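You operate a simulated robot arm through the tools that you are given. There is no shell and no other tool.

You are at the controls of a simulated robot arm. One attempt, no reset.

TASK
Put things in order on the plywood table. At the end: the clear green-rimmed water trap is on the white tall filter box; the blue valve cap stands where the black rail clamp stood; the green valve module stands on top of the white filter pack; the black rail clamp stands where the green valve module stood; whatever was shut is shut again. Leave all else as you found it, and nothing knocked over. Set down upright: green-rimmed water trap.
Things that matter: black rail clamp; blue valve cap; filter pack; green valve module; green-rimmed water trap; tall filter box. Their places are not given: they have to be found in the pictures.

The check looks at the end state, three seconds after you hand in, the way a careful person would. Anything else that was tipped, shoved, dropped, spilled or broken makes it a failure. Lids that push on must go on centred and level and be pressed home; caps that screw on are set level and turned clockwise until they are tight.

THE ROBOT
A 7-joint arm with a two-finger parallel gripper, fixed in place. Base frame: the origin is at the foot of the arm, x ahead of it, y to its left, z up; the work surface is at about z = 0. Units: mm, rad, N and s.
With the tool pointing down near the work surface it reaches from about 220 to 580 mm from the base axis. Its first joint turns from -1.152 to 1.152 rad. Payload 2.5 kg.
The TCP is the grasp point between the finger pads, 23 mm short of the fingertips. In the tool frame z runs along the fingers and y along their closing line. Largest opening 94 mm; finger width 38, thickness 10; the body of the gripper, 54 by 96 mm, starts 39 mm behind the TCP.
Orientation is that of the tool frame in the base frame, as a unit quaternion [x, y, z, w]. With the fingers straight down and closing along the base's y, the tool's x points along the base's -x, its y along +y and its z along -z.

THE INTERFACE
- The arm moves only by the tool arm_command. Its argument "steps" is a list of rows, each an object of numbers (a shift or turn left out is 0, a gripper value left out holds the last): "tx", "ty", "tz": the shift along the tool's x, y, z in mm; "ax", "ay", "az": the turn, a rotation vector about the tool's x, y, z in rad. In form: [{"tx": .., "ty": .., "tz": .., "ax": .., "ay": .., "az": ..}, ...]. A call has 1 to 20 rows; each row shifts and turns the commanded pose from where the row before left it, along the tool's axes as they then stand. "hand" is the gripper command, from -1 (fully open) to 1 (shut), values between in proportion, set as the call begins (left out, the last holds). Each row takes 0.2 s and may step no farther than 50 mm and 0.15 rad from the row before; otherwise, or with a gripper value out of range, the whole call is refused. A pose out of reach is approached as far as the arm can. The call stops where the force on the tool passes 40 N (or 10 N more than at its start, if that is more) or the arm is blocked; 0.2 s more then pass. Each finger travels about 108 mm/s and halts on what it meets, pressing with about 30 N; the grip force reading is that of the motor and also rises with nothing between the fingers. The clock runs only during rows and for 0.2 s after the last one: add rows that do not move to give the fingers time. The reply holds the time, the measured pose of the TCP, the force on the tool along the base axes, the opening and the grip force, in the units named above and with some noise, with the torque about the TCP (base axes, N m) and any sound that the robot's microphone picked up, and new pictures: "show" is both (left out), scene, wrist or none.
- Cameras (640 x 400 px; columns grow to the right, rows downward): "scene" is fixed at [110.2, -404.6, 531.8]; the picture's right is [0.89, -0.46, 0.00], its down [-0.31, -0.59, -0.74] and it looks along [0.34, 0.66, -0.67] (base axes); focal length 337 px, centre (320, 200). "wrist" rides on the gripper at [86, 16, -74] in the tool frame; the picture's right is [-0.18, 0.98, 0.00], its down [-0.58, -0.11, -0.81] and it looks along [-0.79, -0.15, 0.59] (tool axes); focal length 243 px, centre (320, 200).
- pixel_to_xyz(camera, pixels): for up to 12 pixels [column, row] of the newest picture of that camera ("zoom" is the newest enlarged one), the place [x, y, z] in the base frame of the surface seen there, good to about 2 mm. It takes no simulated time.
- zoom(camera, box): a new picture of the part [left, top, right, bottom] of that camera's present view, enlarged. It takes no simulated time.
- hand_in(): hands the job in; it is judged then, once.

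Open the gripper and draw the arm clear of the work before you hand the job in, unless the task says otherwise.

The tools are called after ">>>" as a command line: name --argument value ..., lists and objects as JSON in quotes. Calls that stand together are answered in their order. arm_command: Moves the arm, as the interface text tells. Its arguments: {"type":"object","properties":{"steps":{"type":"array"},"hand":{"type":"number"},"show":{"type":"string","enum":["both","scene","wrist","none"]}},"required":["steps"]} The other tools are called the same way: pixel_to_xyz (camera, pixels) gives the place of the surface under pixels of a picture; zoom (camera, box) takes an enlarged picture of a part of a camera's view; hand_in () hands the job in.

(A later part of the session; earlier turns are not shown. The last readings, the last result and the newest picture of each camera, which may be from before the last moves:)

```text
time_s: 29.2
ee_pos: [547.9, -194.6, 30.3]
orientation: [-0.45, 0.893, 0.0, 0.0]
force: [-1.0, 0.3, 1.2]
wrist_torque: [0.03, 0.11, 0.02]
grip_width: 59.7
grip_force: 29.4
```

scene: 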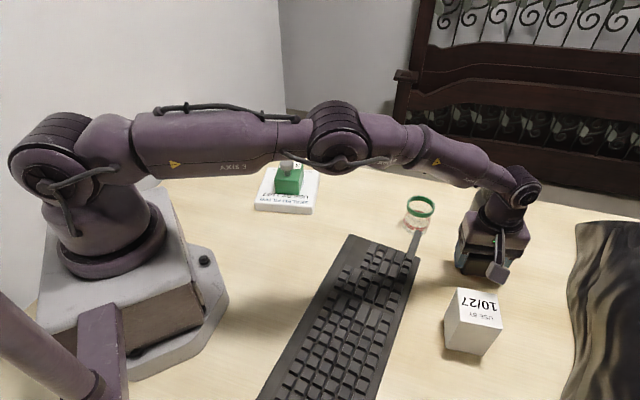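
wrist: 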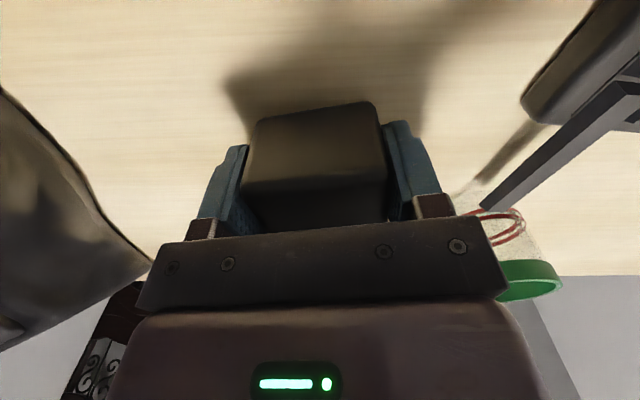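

The force has flipped to +1.2 N — the clamp is just seated. I open the gripper.

>>> arm_command --steps '[{}, {}, {}, {}]' --hand -1

```text
time_s: 30.2
ee_pos: [547.6, -196.1, 30.7]
orientation: [-0.45, 0.893, 0.0, 0.0]
force: [-0.8, -0.9, -0.9]
wrist_torque: [-0.03, 0.01, 0.05]
grip_width: 94.0
grip_force: 0.1
```

scene: 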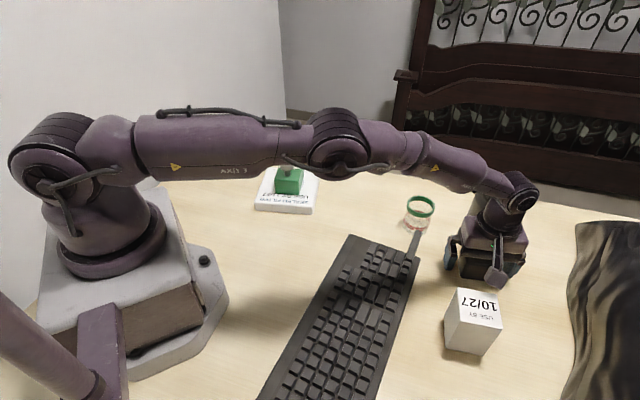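
wrist: 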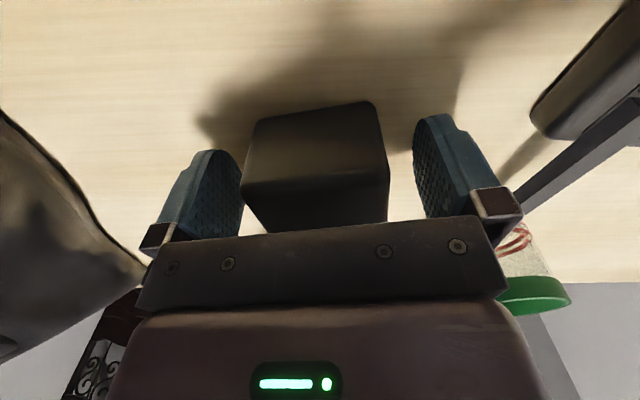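

The clamp stands released at the module's old spot. I rise straight up to z≈200 and check the clamp from above.

>>> arm_command --steps '[{"tz": -10}, {"tz": -40}, {"tz": -40}, {"tz": -40}, {"tz": -40}, {}]'

>>> zoom --camera "scene" --box '[430, 210, 526, 290]'

```text
time_s: 31.6
ee_pos: [549.9, -197.7, 201.3]
orientation: [-0.45, 0.893, 0.0, 0.0]
force: [-0.5, -0.5, 0.0]
wrist_torque: [-0.01, 0.02, 0.0]
grip_width: 94.1
grip_force: 0.1
```

scene: 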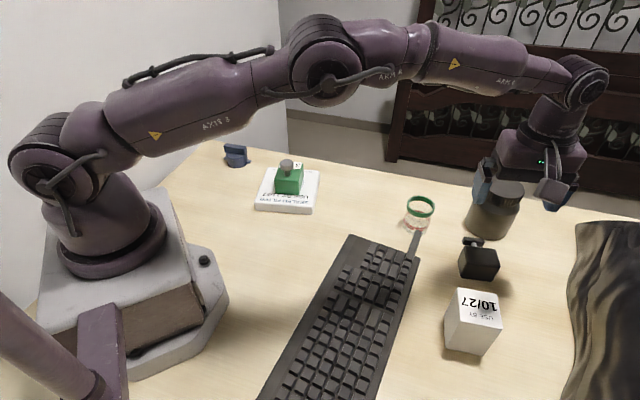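
wrist: 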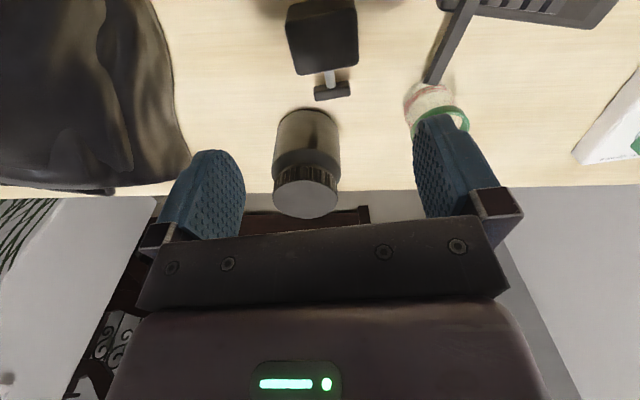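

```text
5.00 times, centred on (478, 250) of scene
```

zoom: 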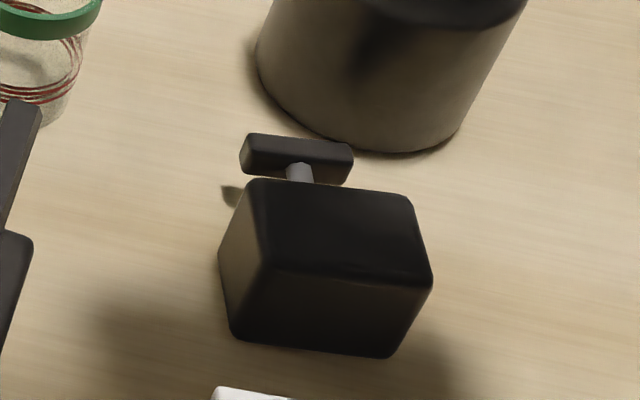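

The clamp stands upright at its new spot (zoom block corners (255,185), (408,200), (428,282), (265,268)). I verify its centre.

>>> pixel_to_xyz --camera "zoom" --pixels '[[257, 187], [405, 203], [425, 280], [266, 268], [335, 235]]'

>>> pixel_to_xyz --camera "scene" --pixels '[[236, 100], [220, 120], [260, 120], [206, 141], [190, 160]]'

```text
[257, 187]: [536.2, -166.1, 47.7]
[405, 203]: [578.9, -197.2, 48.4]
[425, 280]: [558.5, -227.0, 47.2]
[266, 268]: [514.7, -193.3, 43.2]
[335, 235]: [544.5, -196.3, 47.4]
```

```text
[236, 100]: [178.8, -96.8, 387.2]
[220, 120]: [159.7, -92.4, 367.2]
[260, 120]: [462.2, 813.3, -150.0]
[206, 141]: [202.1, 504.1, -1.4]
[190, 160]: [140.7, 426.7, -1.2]
```

Its centre is (547,-196), matching the module's old centre. Now I fly high to above the blue cap at (253,356).

>>> arm_command --steps '[{"tx": -19.18, "ty": 40.58, "tz": -2}, {"tx": -19.18, "ty": 40.58, "tz": -2}, {"tx": -19.18, "ty": 40.58, "tz": -2}, {"tx": -19.18, "ty": 40.58, "tz": -2}, {"tx": -19.18, "ty": 40.58, "tz": -2}, {"tx": -19.18, "ty": 40.58, "tz": -2}, {"tx": -19.18, "ty": 40.58, "tz": -2}, {"tx": -19.18, "ty": 40.58, "tz": -2}, {"tx": -19.18, "ty": 40.58, "tz": -2}, {"tx": -19.18, "ty": 40.58, "tz": -2}, {"tx": -19.18, "ty": 40.58}, {"tx": -19.18, "ty": 40.58}, {"tx": -19.18, "ty": 40.58}, {"tx": -19.18, "ty": 40.58}, {}]'

```text
time_s: 34.8
ee_pos: [249.2, 358.5, 221.0]
orientation: [-0.451, 0.893, -0.001, 0.0]
force: [0.0, -0.4, 0.1]
wrist_torque: [0.04, -0.02, -0.02]
grip_width: 93.8
grip_force: 0.0
```

scene: 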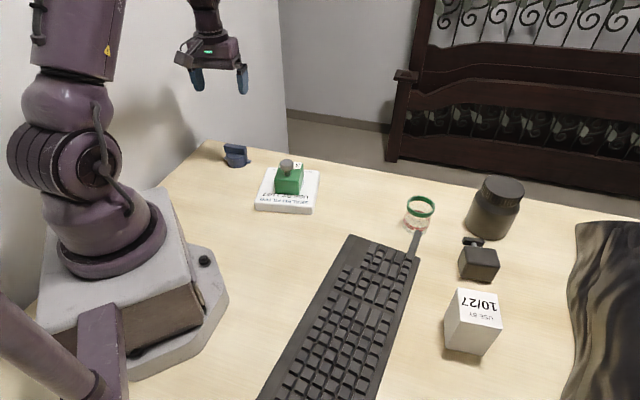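
wrist: 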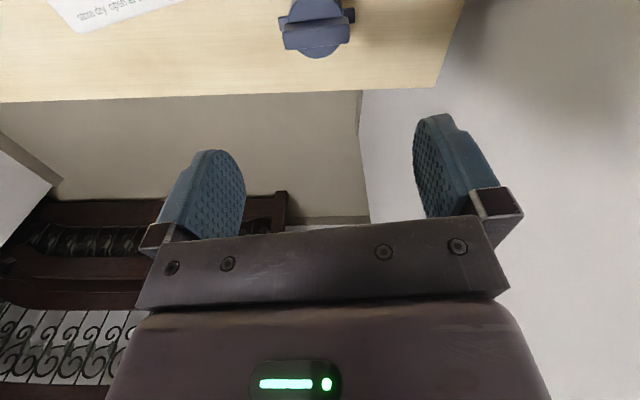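

The cap is at wrist (315,25), its bar lying along the present closing line, so I could grip the bar end to end without turning. I zoom to refine its geometry.

>>> zoom --camera "wrist" --box '[265, 0, 365, 62]'

```text
6.40 times, centred on (315, 31) of wrist
```

zoom: 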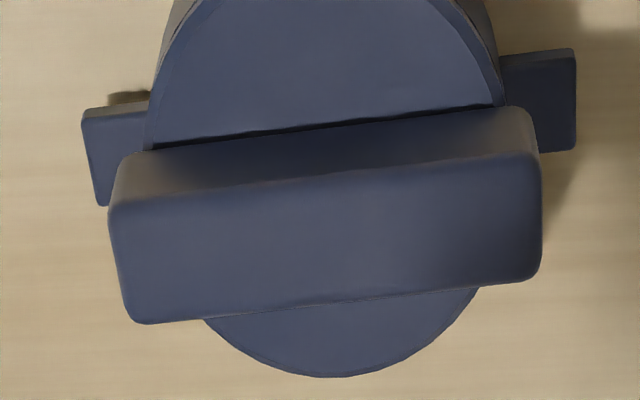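

I measure the bar's top corners at zoom (122,208), (525,160), (535,270), (140,315) and the body edge points.

>>> pixel_to_xyz --camera "zoom" --pixels '[[122, 208], [525, 162], [534, 270], [138, 314], [330, 240], [330, 160], [170, 100], [485, 60], [325, 370], [92, 150], [570, 100], [330, 60]]'

```text
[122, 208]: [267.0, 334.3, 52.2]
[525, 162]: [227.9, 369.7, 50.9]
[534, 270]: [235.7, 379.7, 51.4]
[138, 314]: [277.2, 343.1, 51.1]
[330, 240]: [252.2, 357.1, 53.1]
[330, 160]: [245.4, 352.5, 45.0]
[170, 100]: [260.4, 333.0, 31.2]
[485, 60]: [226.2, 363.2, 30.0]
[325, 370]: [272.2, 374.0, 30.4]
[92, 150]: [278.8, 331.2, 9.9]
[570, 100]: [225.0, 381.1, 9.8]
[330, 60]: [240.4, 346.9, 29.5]
```

The bar centre is (252,357), its line at about -42°, so I turn 5.5° clockwise to 138° and lower to z≈110 over it.

>>> arm_command --steps '[{"az": 0.096}, {"tz": 37}, {"tz": 37}, {"tz": 36}, {}, {}]'

```text
time_s: 36.2
ee_pos: [248.7, 359.6, 112.3]
orientation: [-0.408, 0.913, -0.001, 0.0]
force: [0.1, -0.1, -0.2]
wrist_torque: [-0.01, 0.02, -0.03]
grip_width: 94.0
grip_force: 0.0
```

scene: 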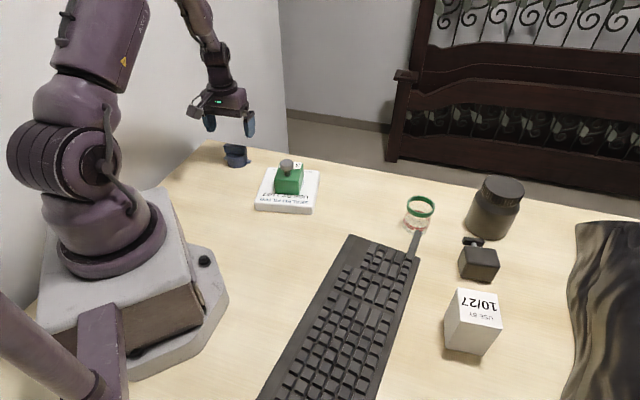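
wrist: 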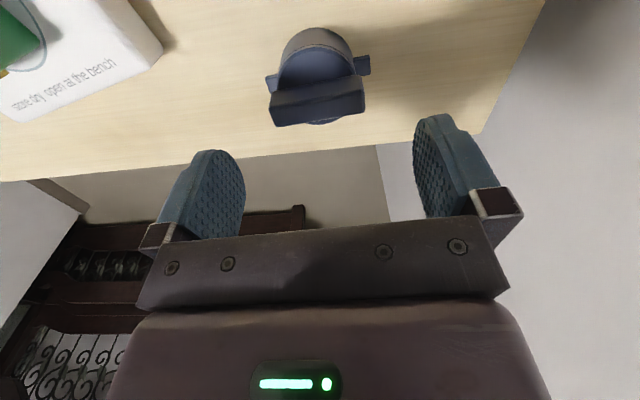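

Two readings put the TCP about 3.5 mm off along the closing line; I correct that and descend to z≈56, so the tips stay just above the cap body (z≈30).

>>> arm_command --steps '[{"ty": -3.5, "tz": 20}, {"tz": 20}, {"tz": 15.5}, {}, {}]'

```text
time_s: 37.4
ee_pos: [252.9, 356.1, 54.7]
orientation: [-0.407, 0.914, 0.0, 0.0]
force: [0.8, -0.3, 0.1]
wrist_torque: [0.0, 0.04, -0.01]
grip_width: 94.2
grip_force: 0.1
```

scene: 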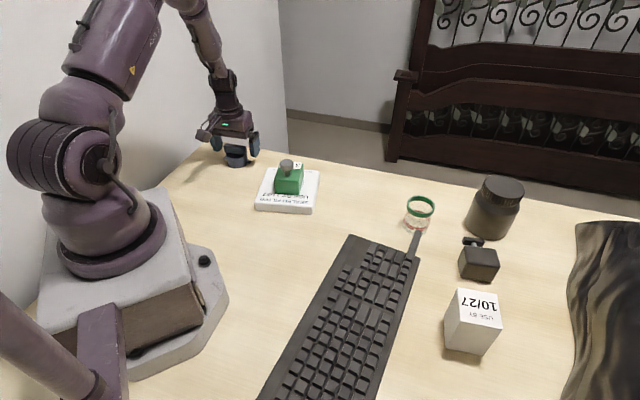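
wrist: 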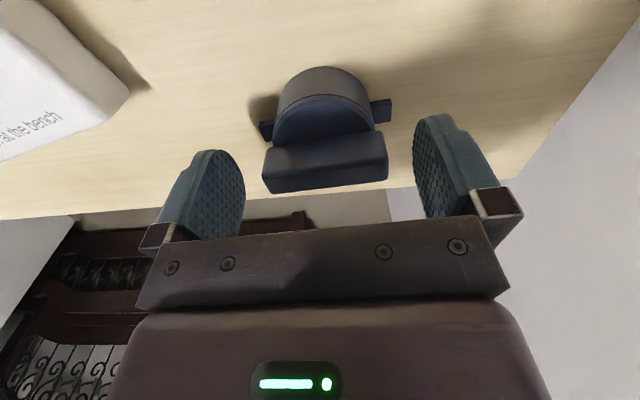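

The bar is between the pads. I raise 1 mm for clearance and close.

>>> arm_command --steps '[{"tz": -1}, {}]' --show "none"

>>> arm_command --steps '[{}, {}, {}, {}]' --hand 1

```text
time_s: 38.0
ee_pos: [253.9, 355.6, 55.6]
orientation: [-0.406, 0.914, 0.001, 0.0]
force: [0.2, -0.2, 0.0]
wrist_torque: [-0.02, -0.01, -0.02]
grip_width: 93.9
grip_force: 0.1
```

```text
time_s: 39.0
ee_pos: [253.4, 356.2, 55.5]
orientation: [-0.407, 0.913, -0.001, 0.0]
force: [0.8, 0.1, 1.5]
wrist_torque: [-0.04, -0.03, -0.01]
grip_width: 59.1
grip_force: 29.8
```

scene: 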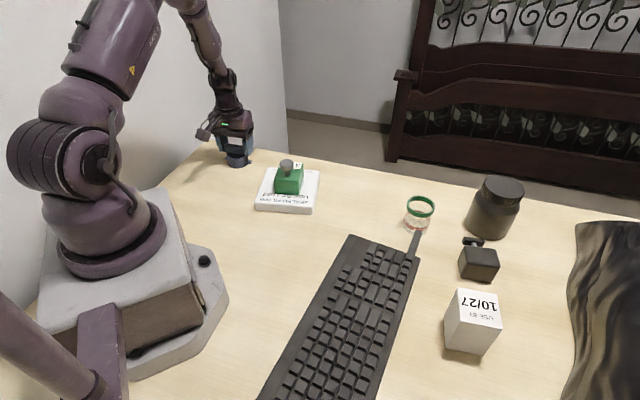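
wrist: 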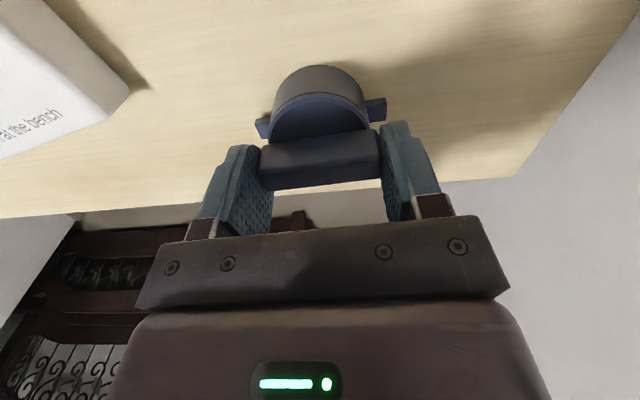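

Gripped at 59 mm with 30 N. I lift slowly to z≈190.

>>> arm_command --steps '[{"tz": -5}, {"tz": -10}, {"tz": -25}, {"tz": -30}, {"tz": -35}, {"tz": -35}, {}]'

```text
time_s: 40.6
ee_pos: [252.6, 356.6, 196.4]
orientation: [-0.407, 0.914, 0.001, 0.0]
force: [-0.2, 0.2, -0.5]
wrist_torque: [0.01, 0.01, 0.0]
grip_width: 59.1
grip_force: 30.3
```

scene: 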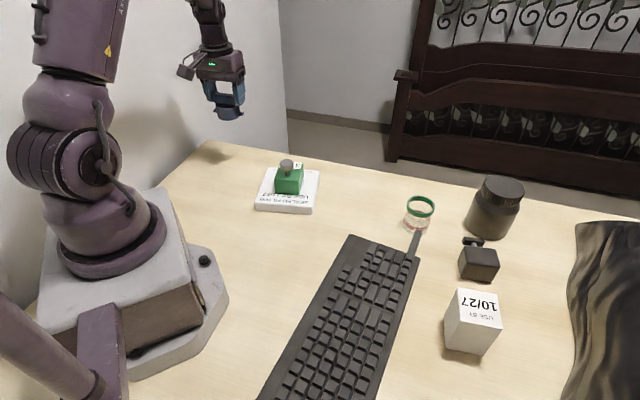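
wrist: 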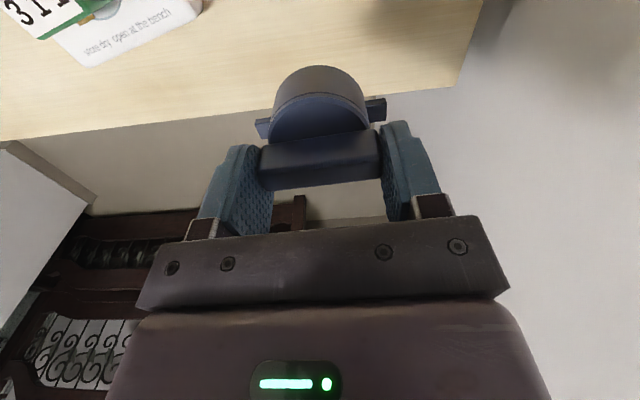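

The cap is held level. I carry it to above the clamp's original spot at (508,73).

>>> arm_command --steps '[{"tx": 4.52, "ty": -42.2}, {"tx": 4.52, "ty": -42.2}, {"tx": 4.52, "ty": -42.2}, {"tx": 4.52, "ty": -42.2}, {"tx": 4.52, "ty": -42.2}, {"tx": 4.52, "ty": -42.2}, {"tx": 4.52, "ty": -42.2}, {"tx": 4.52, "ty": -42.2}, {"tx": 4.52, "ty": -42.2}, {}, {}]'

```text
time_s: 43.0
ee_pos: [506.3, 71.4, 195.5]
orientation: [-0.407, 0.914, 0.001, 0.0]
force: [0.5, 0.3, -0.1]
wrist_torque: [-0.03, 0.02, 0.0]
grip_width: 59.2
grip_force: 30.1
```

scene: 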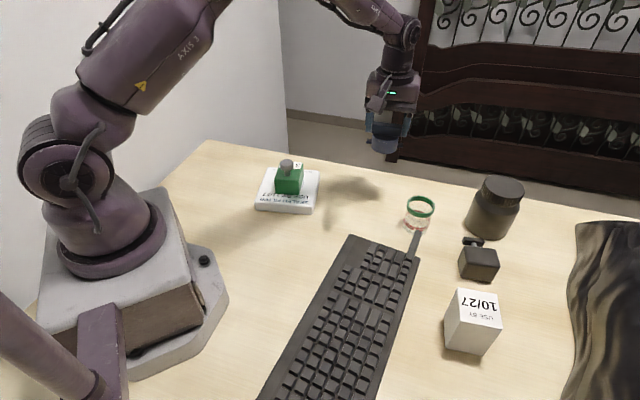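
wrist: 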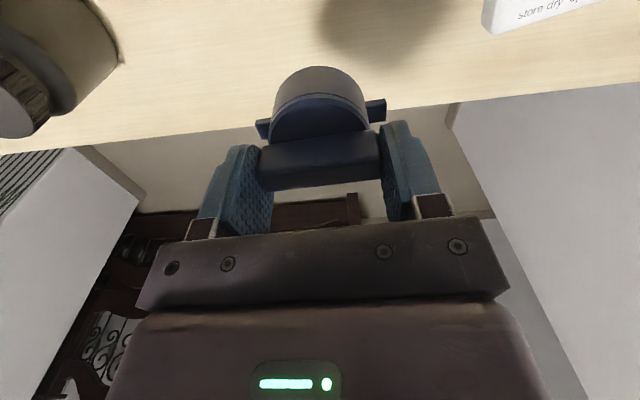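

Over (507,72) with the cap hanging free. I lower to about 8 mm above the table.

>>> arm_command --steps '[{"tx": -1.2, "tz": 38}, {"tz": 38}, {"tz": 34}, {"tz": 22}, {}, {}]'

```text
time_s: 44.4
ee_pos: [509.3, 73.8, 62.9]
orientation: [-0.407, 0.913, -0.001, -0.001]
force: [-1.1, 1.3, -1.0]
wrist_torque: [0.01, -0.05, 0.03]
grip_width: 59.3
grip_force: 29.7
```

scene: 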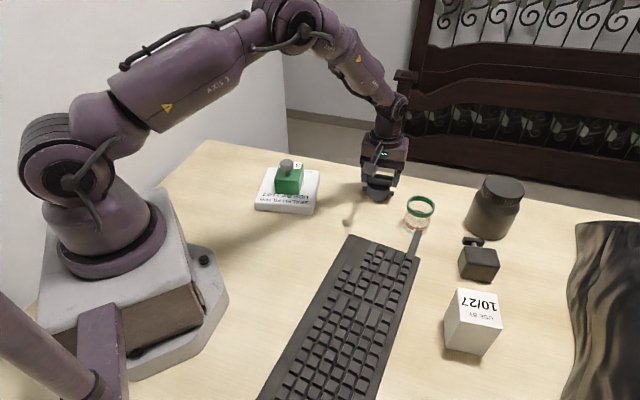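
wrist: 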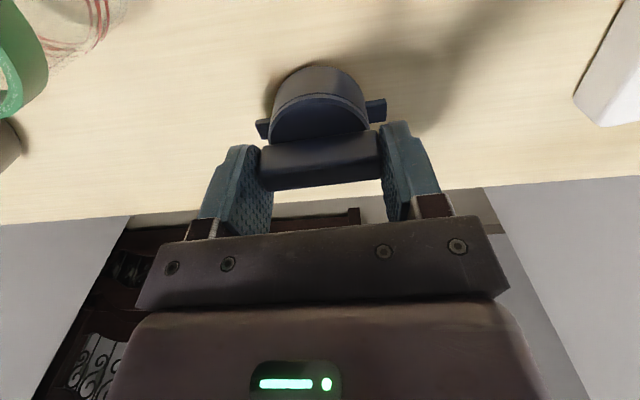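

At z≈62.9, ~7 mm to go. I lower 5.5 mm gently and read the force.

>>> arm_command --steps '[{"tz": 3}, {"tz": 1.5}, {"tz": 1}, {}, {}]' --show "none"

```text
time_s: 45.6
ee_pos: [508.5, 73.1, 58.2]
orientation: [-0.407, 0.914, 0.001, -0.001]
force: [0.7, 0.0, -0.3]
wrist_torque: [-0.02, -0.01, -0.01]
grip_width: 59.0
grip_force: 29.5
```

Still free at z≈58. I continue in small steps.

>>> arm_command --steps '[{"tz": 0.8}, {"tz": 0.7}, {}]' --show "none"

```text
time_s: 46.4
ee_pos: [509.6, 72.1, 57.1]
orientation: [-0.407, 0.914, -0.001, 0.0]
force: [-0.2, 0.2, 0.0]
wrist_torque: [0.01, -0.01, -0.01]
grip_width: 59.4
grip_force: 30.1
```

No contact yet; another 0.8 mm.

>>> arm_command --steps '[{"tz": 0.8}, {}, {}]' --show "none"

```text
time_s: 47.2
ee_pos: [508.4, 74.3, 55.3]
orientation: [-0.407, 0.913, 0.0, 0.0]
force: [-0.6, -0.2, 0.5]
wrist_torque: [0.0, 0.01, 0.0]
grip_width: 59.2
grip_force: 30.1
```

Force is only +0.5 N, close to contact; another 0.5 mm.

>>> arm_command --steps '[{"tz": 0.5}, {}, {}]' --show "none"

```text
time_s: 48.0
ee_pos: [508.6, 73.0, 56.5]
orientation: [-0.407, 0.914, 0.0, 0.0]
force: [0.1, 0.6, 1.3]
wrist_torque: [-0.02, 0.05, -0.01]
grip_width: 59.3
grip_force: 29.8
```

Reading +1.3 N; one more 0.5 mm to confirm seating.

>>> arm_command --steps '[{"tz": 0.5}, {}, {}]' --show "scene"

```text
time_s: 48.8
ee_pos: [509.3, 73.7, 56.5]
orientation: [-0.407, 0.913, 0.0, 0.0]
force: [-5.6, 1.8, 10.8]
wrist_torque: [-0.13, 0.26, -0.02]
grip_width: 59.2
grip_force: 30.8
```

scene: 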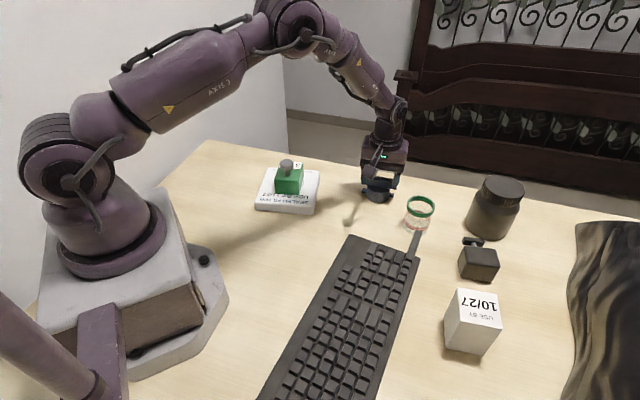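

Firm contact (10.8 N): the cap is seated. I ease back 0.4 mm and open.

>>> arm_command --steps '[{"tz": -0.4}, {}]' --show "none"

>>> arm_command --steps '[{}, {}, {}, {}]' --hand -1

```text
time_s: 49.4
ee_pos: [509.2, 73.1, 55.5]
orientation: [-0.407, 0.914, 0.0, 0.001]
force: [0.2, 1.9, 6.4]
wrist_torque: [0.01, 0.07, 0.02]
grip_width: 59.3
grip_force: 29.7
```

```text
time_s: 50.4
ee_pos: [509.1, 72.5, 55.5]
orientation: [-0.407, 0.913, 0.0, 0.0]
force: [-1.0, 0.4, -0.6]
wrist_torque: [0.02, 0.01, 0.01]
grip_width: 93.8
grip_force: 0.1
```

scene: 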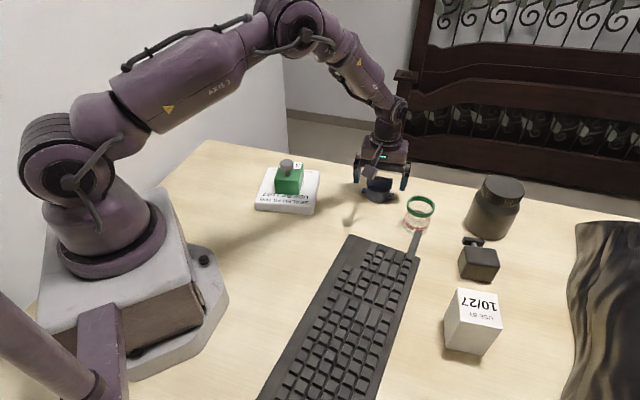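
wrist: 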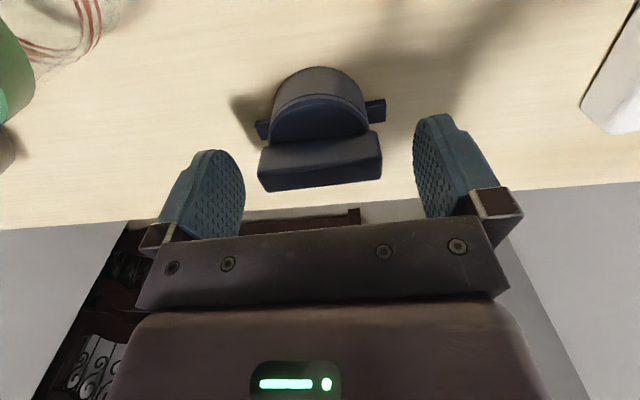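

The cap stands free on the clamp's old spot. I rise to z≈195 and move above the trap at (521,-52).

>>> arm_command --steps '[{"tz": -15}, {"tz": -40}, {"tz": -40}, {"tz": -45}, {"tx": 28.3, "ty": -30.7}, {"tx": 28.3, "ty": -30.7}, {"tx": 28.3, "ty": -30.7}, {}, {}]'

```text
time_s: 52.4
ee_pos: [520.4, -54.0, 194.3]
orientation: [-0.407, 0.914, 0.0, 0.0]
force: [0.9, 0.4, 0.1]
wrist_torque: [0.02, 0.01, -0.02]
grip_width: 93.8
grip_force: 0.1
```

scene: 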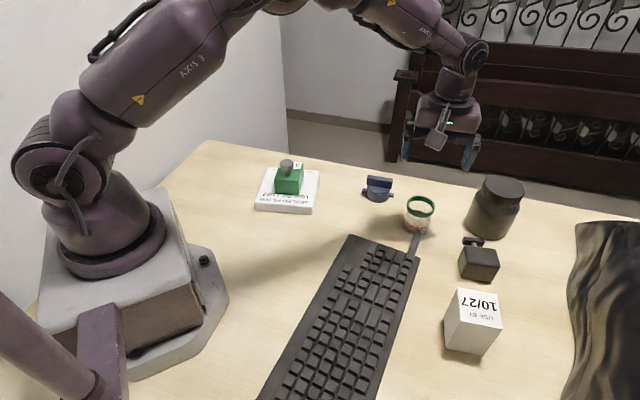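
wrist: 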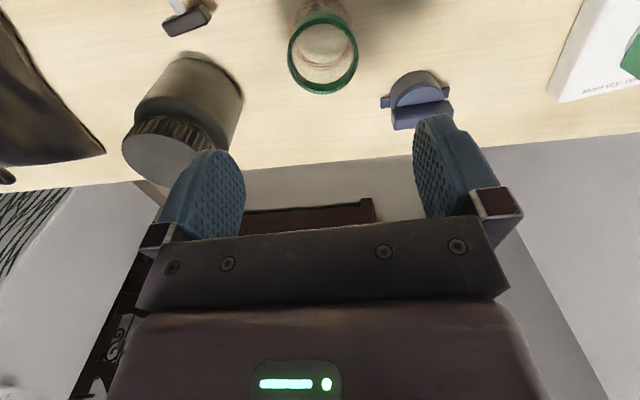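

The trap rim is visible at wrist (323,54). I zoom there to measure the rim, and also check the cap in the scene view.

>>> zoom --camera "scene" --box '[350, 165, 446, 245]'

>>> zoom --camera "wrist" --box '[265, 0, 381, 100]'

```text
5.00 times, centred on (398, 205) of scene
```

zoom: 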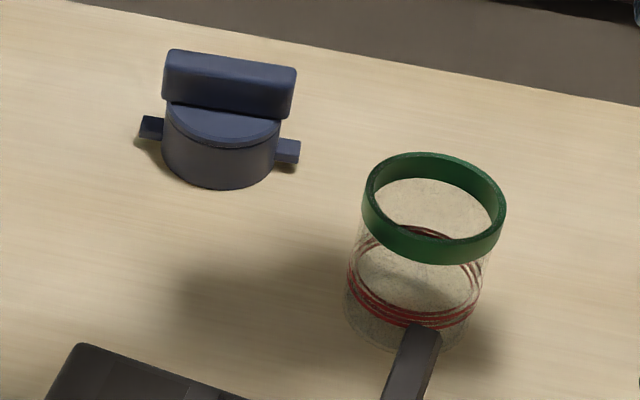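

```text
4.00 times, centred on (323, 50) of wrist
```

zoom: 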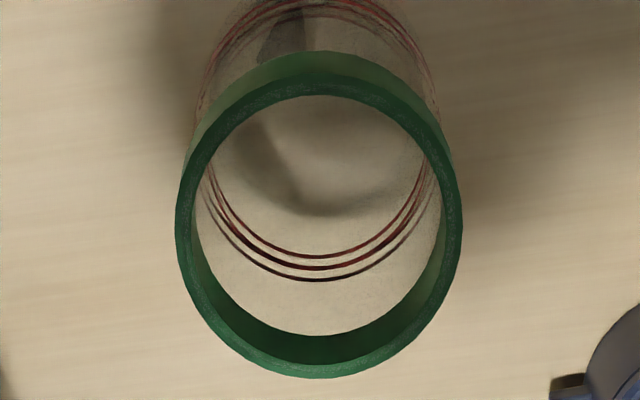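

I measure the rim's top annulus at zoom left (184,215), right (455,210), bottom (318,370), top (322,90).

>>> pixel_to_xyz --camera "zoom" --pixels '[[184, 215], [455, 212], [318, 371], [322, 90], [230, 330], [405, 335], [410, 120], [225, 125]]'

```text
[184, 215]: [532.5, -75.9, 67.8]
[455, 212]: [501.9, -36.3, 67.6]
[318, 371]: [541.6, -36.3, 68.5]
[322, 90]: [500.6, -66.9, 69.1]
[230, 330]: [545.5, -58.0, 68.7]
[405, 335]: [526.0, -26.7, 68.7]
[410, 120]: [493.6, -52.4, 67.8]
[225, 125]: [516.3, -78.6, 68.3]
```

The rim centre comes out near (520,-53), matching the TCP. I lower to z≈100 first and check.

>>> arm_command --steps '[{"tz": 32}, {"tz": 32}, {"tz": 30}, {}, {}]'

```text
time_s: 53.6
ee_pos: [521.0, -54.8, 102.0]
orientation: [-0.406, 0.914, 0.001, 0.0]
force: [-0.3, -0.2, 0.5]
wrist_torque: [-0.03, -0.03, -0.01]
grip_width: 93.8
grip_force: 0.0
```

scene: 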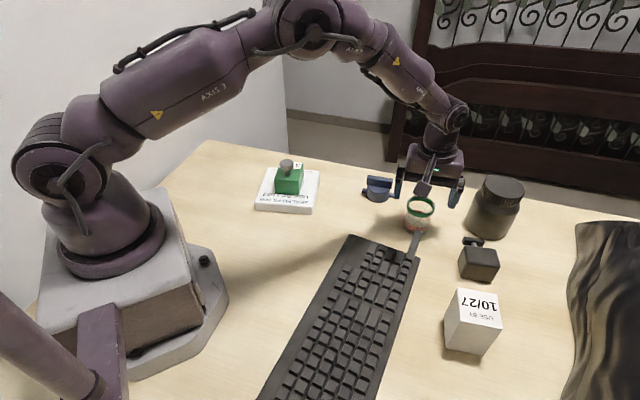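
wrist: 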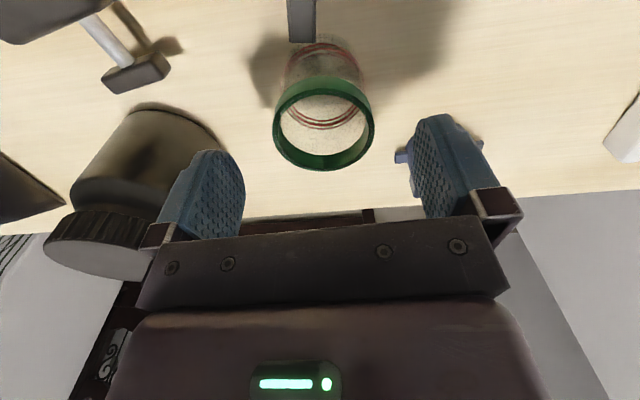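

The rim at wrist (323,123) is centred between the fingers, clear of the cap, jar and bar. I lower to z≈62.

>>> arm_command --steps '[{"tz": 20}, {"tz": 12}, {"tz": 7}, {}, {}]'

```text
time_s: 54.8
ee_pos: [521.1, -51.9, 63.7]
orientation: [-0.407, 0.913, 0.0, 0.0]
force: [-0.3, -0.2, -0.4]
wrist_torque: [0.0, -0.01, -0.03]
grip_width: 93.9
grip_force: 0.1
```

scene: 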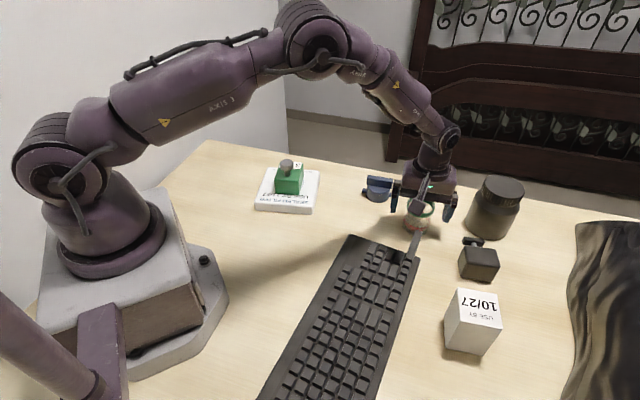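
wrist: 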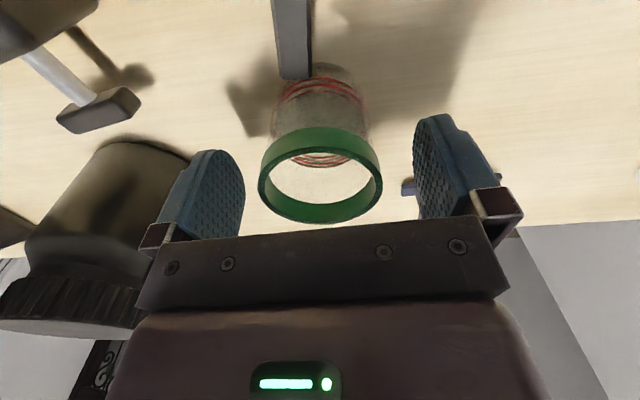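

The rim lies between the pads with the bar well clear at wrist (293,40). I close the gripper on the rim.

>>> arm_command --steps '[{}, {}, {}, {}]' --hand 1

```text
time_s: 55.8
ee_pos: [520.6, -52.7, 63.4]
orientation: [-0.406, 0.914, 0.0, 0.0]
force: [-1.5, -0.3, -1.0]
wrist_torque: [-0.03, -0.03, 0.03]
grip_width: 53.0
grip_force: 29.8
```

scene: 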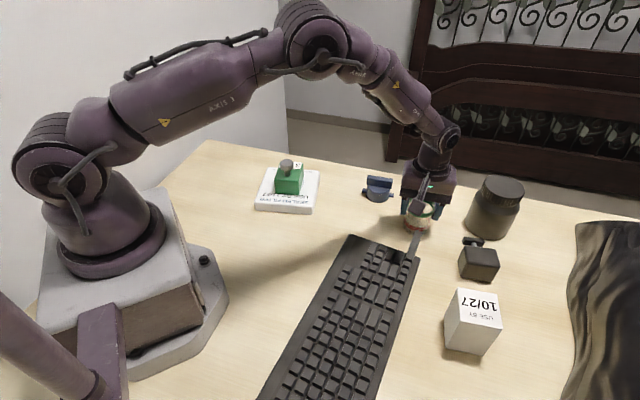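
wrist: 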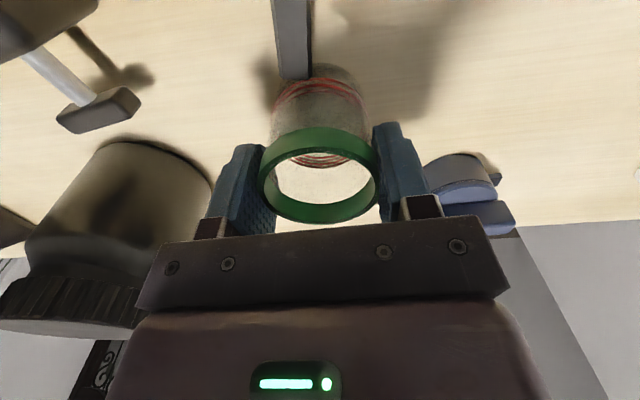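

Gripped at 53 mm. I lift slowly straight up, watching the force.

>>> arm_command --steps '[{"tz": -3}, {"tz": -5}, {"tz": -8}, {}]'

```text
time_s: 56.8
ee_pos: [519.9, -51.0, 80.0]
orientation: [-0.407, 0.914, 0.0, 0.0]
force: [-0.6, -0.6, -0.5]
wrist_torque: [0.03, -0.01, -0.02]
grip_width: 52.8
grip_force: 29.8
```

scene: 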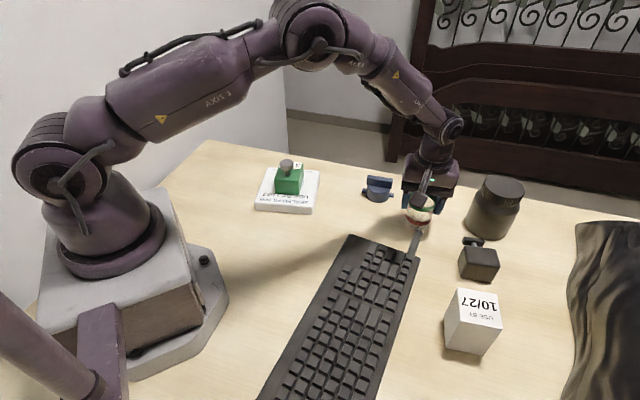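
wrist: 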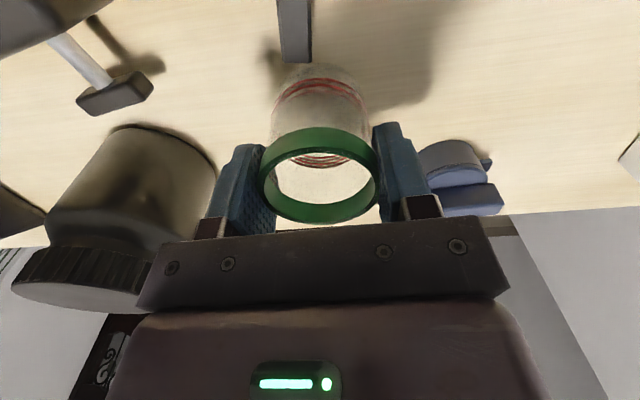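

The trap hangs upright. I raise it to z≈215 and carry it smoothly to above the tall box at (436,-278).

>>> arm_command --steps '[{"tz": -20}, {"tz": -30}, {"tz": -30}, {"tz": -30}, {"tz": -25}, {"tx": 16, "ty": -6.3}, {"tx": 28, "ty": -11.1}, {"tx": 30, "ty": -11.8}, {"tx": 30, "ty": -11.8}, {"tx": 30, "ty": -11.8}, {"tx": 30, "ty": -11.8}, {"tx": 30, "ty": -11.8}, {"tx": 20, "ty": -7.9}, {"tx": 10.2, "ty": -4.2}, {}, {}]'

```text
time_s: 60.2
ee_pos: [437.9, -277.5, 214.9]
orientation: [-0.407, 0.914, 0.001, 0.0]
force: [0.0, -0.3, 0.3]
wrist_torque: [0.01, 0.01, -0.02]
grip_width: 52.6
grip_force: 29.6
```

scene: 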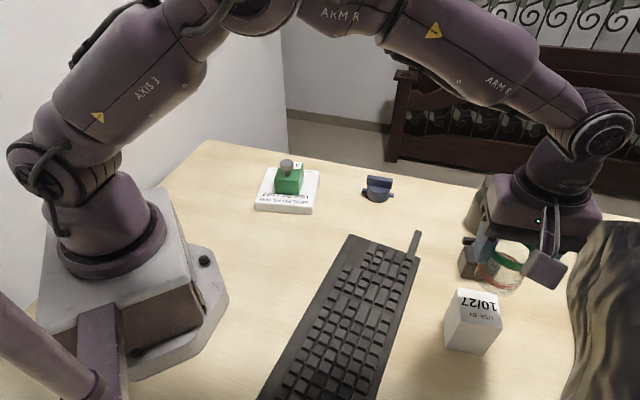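
wrist: 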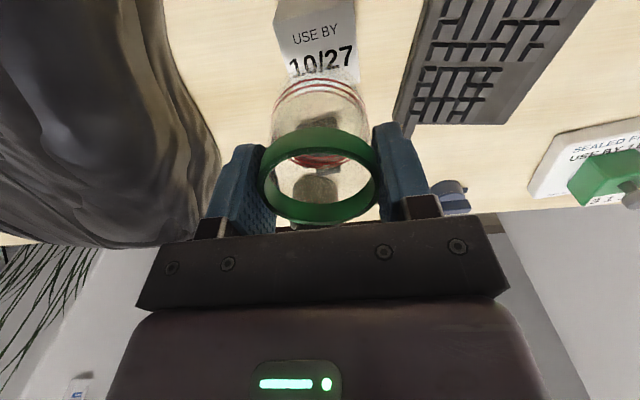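

The trap is above the box top (scene (478,305)). I lower 50 mm and re-check the centring.

>>> arm_command --steps '[{"tz": 20}, {"tz": 18}, {"tz": 12}, {}, {}]'

```text
time_s: 61.4
ee_pos: [436.3, -278.6, 163.3]
orientation: [-0.407, 0.913, -0.001, 0.0]
force: [-0.3, 0.1, -0.2]
wrist_torque: [0.03, 0.0, 0.02]
grip_width: 53.0
grip_force: 29.5
```

scene: 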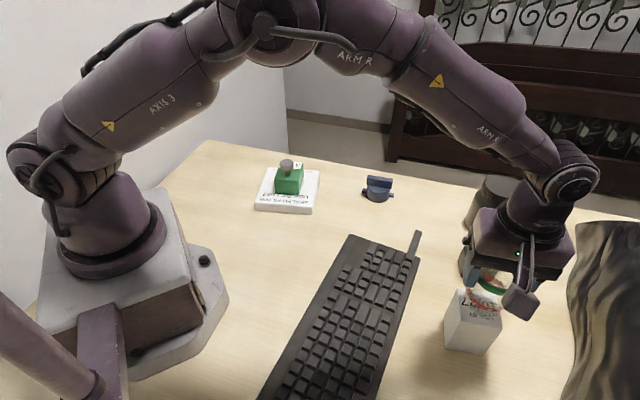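
wrist: 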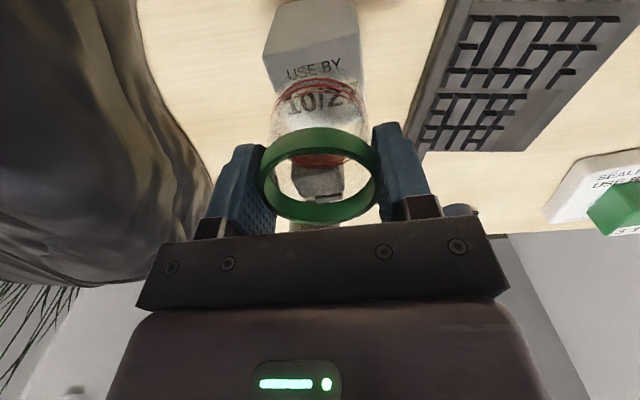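

TCP is at (436,-279), matching the box centre. I zoom in to verify before the final lowering.

>>> zoom --camera "scene" --box '[430, 255, 542, 360]'

>>> zoom --camera "wrist" --box '[220, 0, 420, 230]'

```text
3.81 times, centred on (486, 308) of scene
```

zoom: 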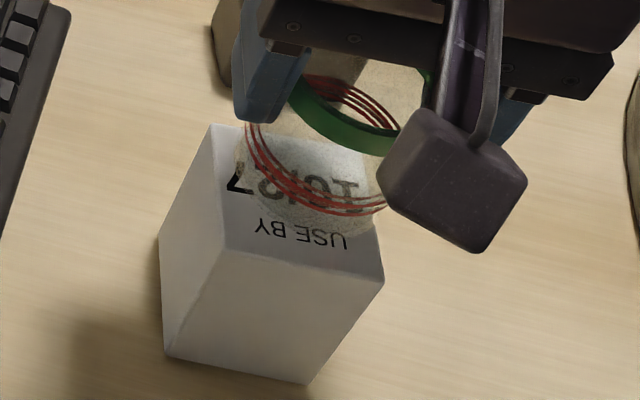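

```text
1.74 times, centred on (320, 115) of wrist
```

zoom: 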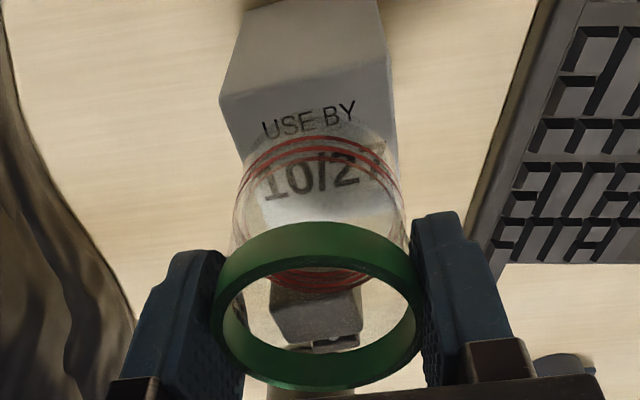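

It looks centred. I lower 10 mm more, leaving ~3 mm.

>>> arm_command --steps '[{"tz": 5}, {"tz": 3}, {"tz": 2}, {}, {}]' --show "none"

```text
time_s: 62.6
ee_pos: [436.9, -277.2, 154.7]
orientation: [-0.407, 0.913, 0.001, 0.0]
force: [0.8, -0.6, 0.1]
wrist_torque: [0.01, 0.01, 0.02]
grip_width: 52.6
grip_force: 30.2
```

Free at z≈154. I lower 2 mm more in small steps.

>>> arm_command --steps '[{"tz": 1}, {"tz": 1}, {}, {}]' --show "none"

```text
time_s: 63.6
ee_pos: [436.2, -277.7, 151.6]
orientation: [-0.406, 0.914, 0.0, -0.001]
force: [-0.5, 0.0, -1.3]
wrist_torque: [-0.01, 0.0, 0.0]
grip_width: 52.6
grip_force: 30.1
```

Still free at z≈151.6. Next 0.8 mm.

>>> arm_command --steps '[{"tz": 0.8}, {}, {}]' --show "none"

```text
time_s: 64.4
ee_pos: [436.7, -277.9, 151.7]
orientation: [-0.407, 0.914, 0.0, 0.0]
force: [-0.8, -0.4, 0.2]
wrist_torque: [0.02, -0.02, -0.05]
grip_width: 52.8
grip_force: 29.4
```

No clear contact yet. Next 0.7 mm.

>>> arm_command --steps '[{"tz": 0.7}, {}, {}]' --show "none"

```text
time_s: 65.2
ee_pos: [436.4, -276.9, 150.9]
orientation: [-0.407, 0.914, 0.0, 0.0]
force: [-0.1, -0.6, -0.4]
wrist_torque: [-0.04, 0.01, 0.02]
grip_width: 52.7
grip_force: 29.9
```

Still free at z≈150.9. Next 0.7 mm.

>>> arm_command --steps '[{"tz": 0.7}, {}, {}]' --show "none"

```text
time_s: 66.0
ee_pos: [436.4, -277.9, 151.8]
orientation: [-0.407, 0.913, 0.0, 0.0]
force: [-1.3, -0.2, 4.2]
wrist_torque: [0.03, 0.07, 0.01]
grip_width: 52.6
grip_force: 29.7
```

Contact at 4.2 N, at the expected height. I zoom to check the seating before releasing.

>>> zoom --camera "scene" --box '[430, 255, 542, 360]'

>>> zoom --camera "wrist" --box '[220, 0, 420, 230]'

```text
3.81 times, centred on (486, 308) of scene
```

zoom: 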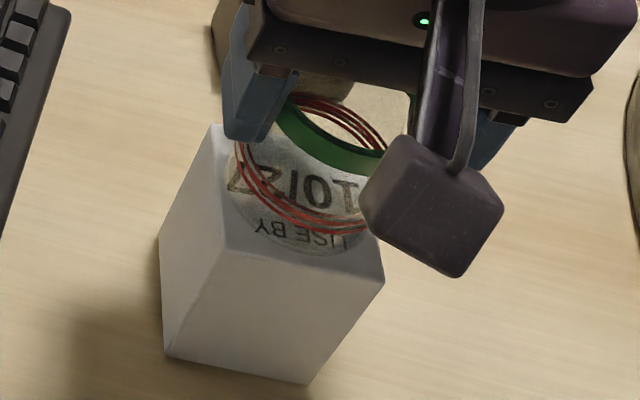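

```text
1.74 times, centred on (320, 115) of wrist
```

zoom: 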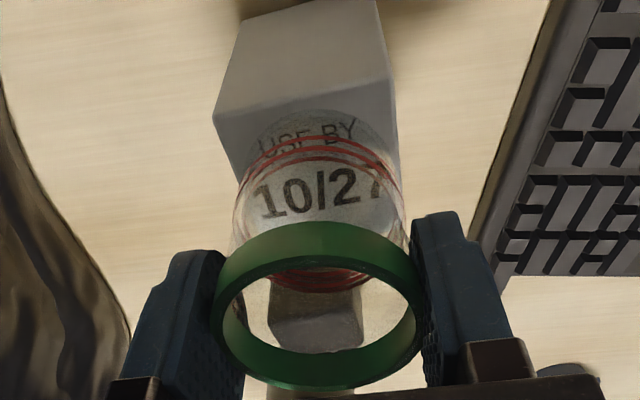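

The trap's base sits within the box top on all visible sides. I release it.

>>> arm_command --steps '[{}, {}, {}, {}]' --hand -1

```text
time_s: 67.0
ee_pos: [436.6, -277.3, 150.4]
orientation: [-0.407, 0.913, 0.0, 0.0]
force: [0.0, -0.5, -0.2]
wrist_torque: [0.01, -0.02, -0.01]
grip_width: 94.4
grip_force: 0.1
```

scene: 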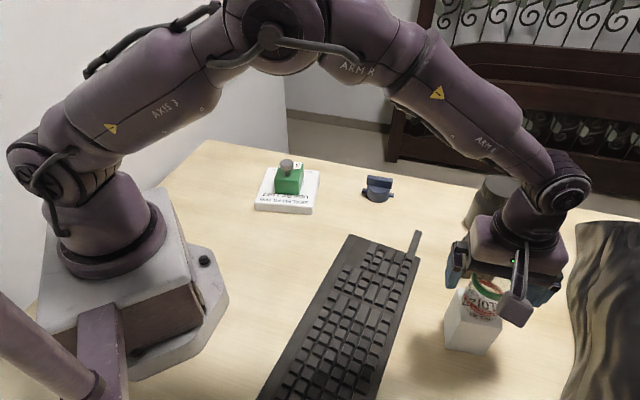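
wrist: 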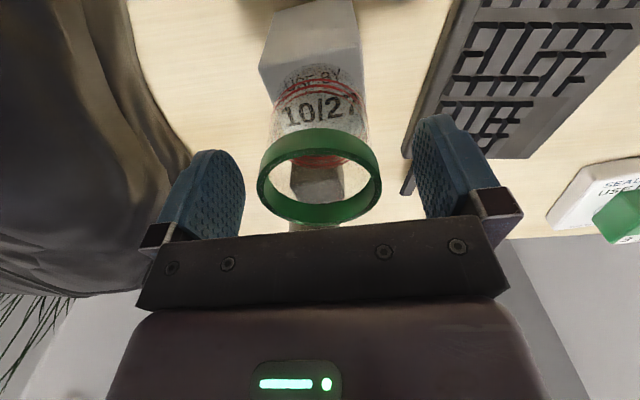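

Released; the trap stands on the box. I rise straight up to z≈290, then draw the arm back toward the base side.

>>> arm_command --steps '[{"tz": -15}, {"tz": -25}, {"tz": -35}, {"tz": -35}, {"tz": -35}, {}]'

```text
time_s: 68.4
ee_pos: [437.9, -279.2, 294.3]
orientation: [-0.405, 0.914, 0.0, 0.0]
force: [-0.3, 0.5, 1.0]
wrist_torque: [0.02, 0.04, -0.02]
grip_width: 93.7
grip_force: 0.0
```

scene: 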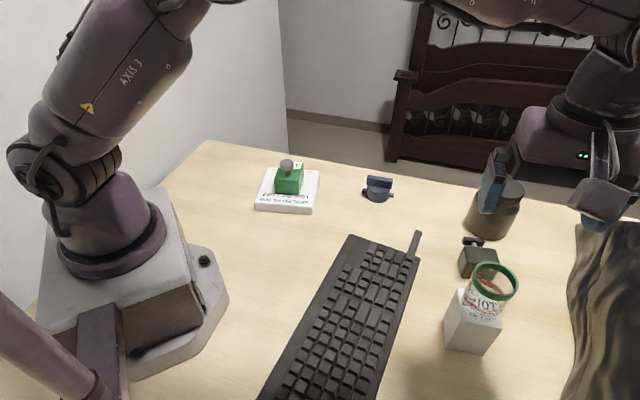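
wrist: 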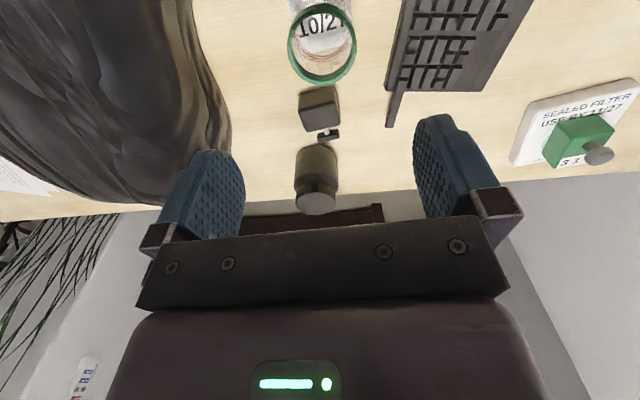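

All items are standing. I withdraw the arm to around (330,-50,295) and then inspect everything closely.

>>> arm_command --steps '[{"tx": -16.4, "ty": 38.9}, {"tx": -16.4, "ty": 38.9}, {"tx": -16.4, "ty": 38.9}, {"tx": -16.4, "ty": 38.9}, {"tx": -16.4, "ty": 38.9}, {"tx": -16.4, "ty": 38.9}, {}, {}]'

>>> zoom --camera "scene" --box '[420, 220, 540, 365]'

>>> zoom --camera "scene" --box '[240, 140, 440, 265]'

```text
time_s: 70.2
ee_pos: [329.9, -48.3, 293.3]
orientation: [-0.407, 0.914, 0.0, 0.0]
force: [0.8, 0.4, -0.1]
wrist_torque: [-0.01, -0.01, -0.01]
grip_width: 93.8
grip_force: 0.1
```

scene: 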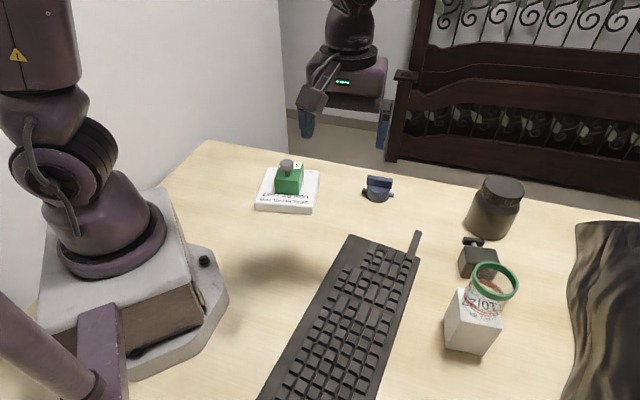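
wrist: 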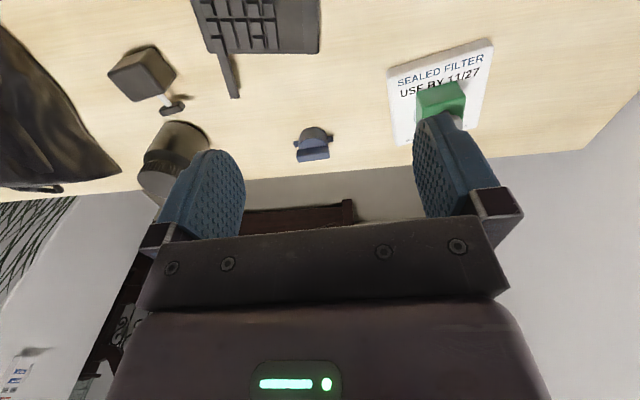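

```text
2.76 times, centred on (480, 292) of scene
```

zoom: 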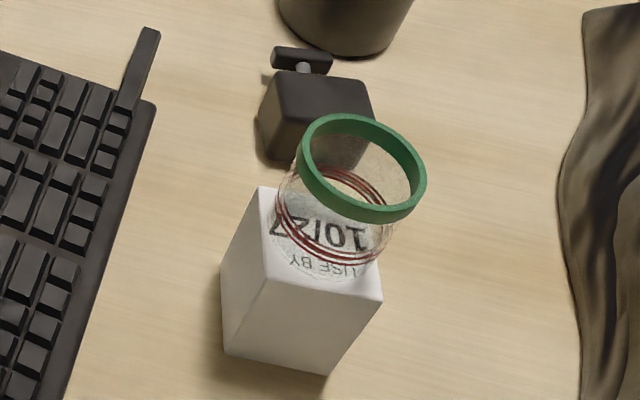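

```text
3.20 times, centred on (340, 202) of scene
```

zoom: 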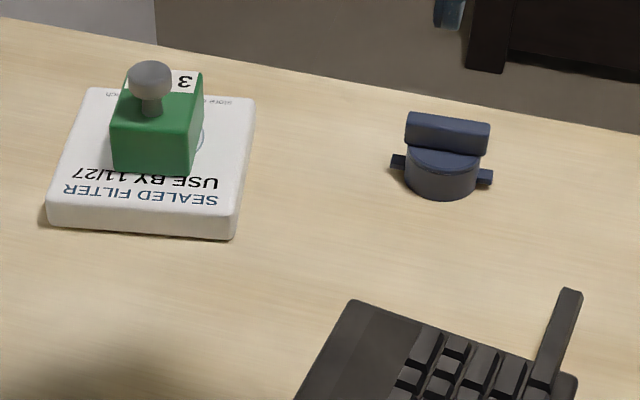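

Everything is upright. I verify the positions numerically: module top, cap bar and trap rim.

>>> pixel_to_xyz --camera "zoom" --pixels '[[127, 88], [200, 78], [190, 133], [115, 124], [150, 78], [408, 120], [487, 127], [447, 165], [92, 92], [250, 105], [232, 210], [50, 205]]'

>>> pixel_to_xyz --camera "scene" --pixels '[[493, 264], [518, 283], [472, 277], [497, 298], [377, 180], [416, 235], [460, 340], [486, 352]]'

```text
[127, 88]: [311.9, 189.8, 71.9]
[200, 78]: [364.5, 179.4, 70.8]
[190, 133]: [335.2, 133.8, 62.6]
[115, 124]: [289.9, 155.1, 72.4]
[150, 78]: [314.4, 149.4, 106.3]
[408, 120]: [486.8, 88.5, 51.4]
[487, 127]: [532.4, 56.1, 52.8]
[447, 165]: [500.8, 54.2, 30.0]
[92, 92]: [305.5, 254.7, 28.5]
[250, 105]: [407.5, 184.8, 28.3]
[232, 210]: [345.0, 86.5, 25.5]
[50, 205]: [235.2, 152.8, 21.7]
```

```text
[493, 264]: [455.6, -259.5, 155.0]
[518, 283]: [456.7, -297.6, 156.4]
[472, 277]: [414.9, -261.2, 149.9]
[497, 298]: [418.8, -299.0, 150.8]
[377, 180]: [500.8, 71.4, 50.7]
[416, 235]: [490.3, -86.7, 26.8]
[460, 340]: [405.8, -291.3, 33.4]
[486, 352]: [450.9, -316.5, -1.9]
```

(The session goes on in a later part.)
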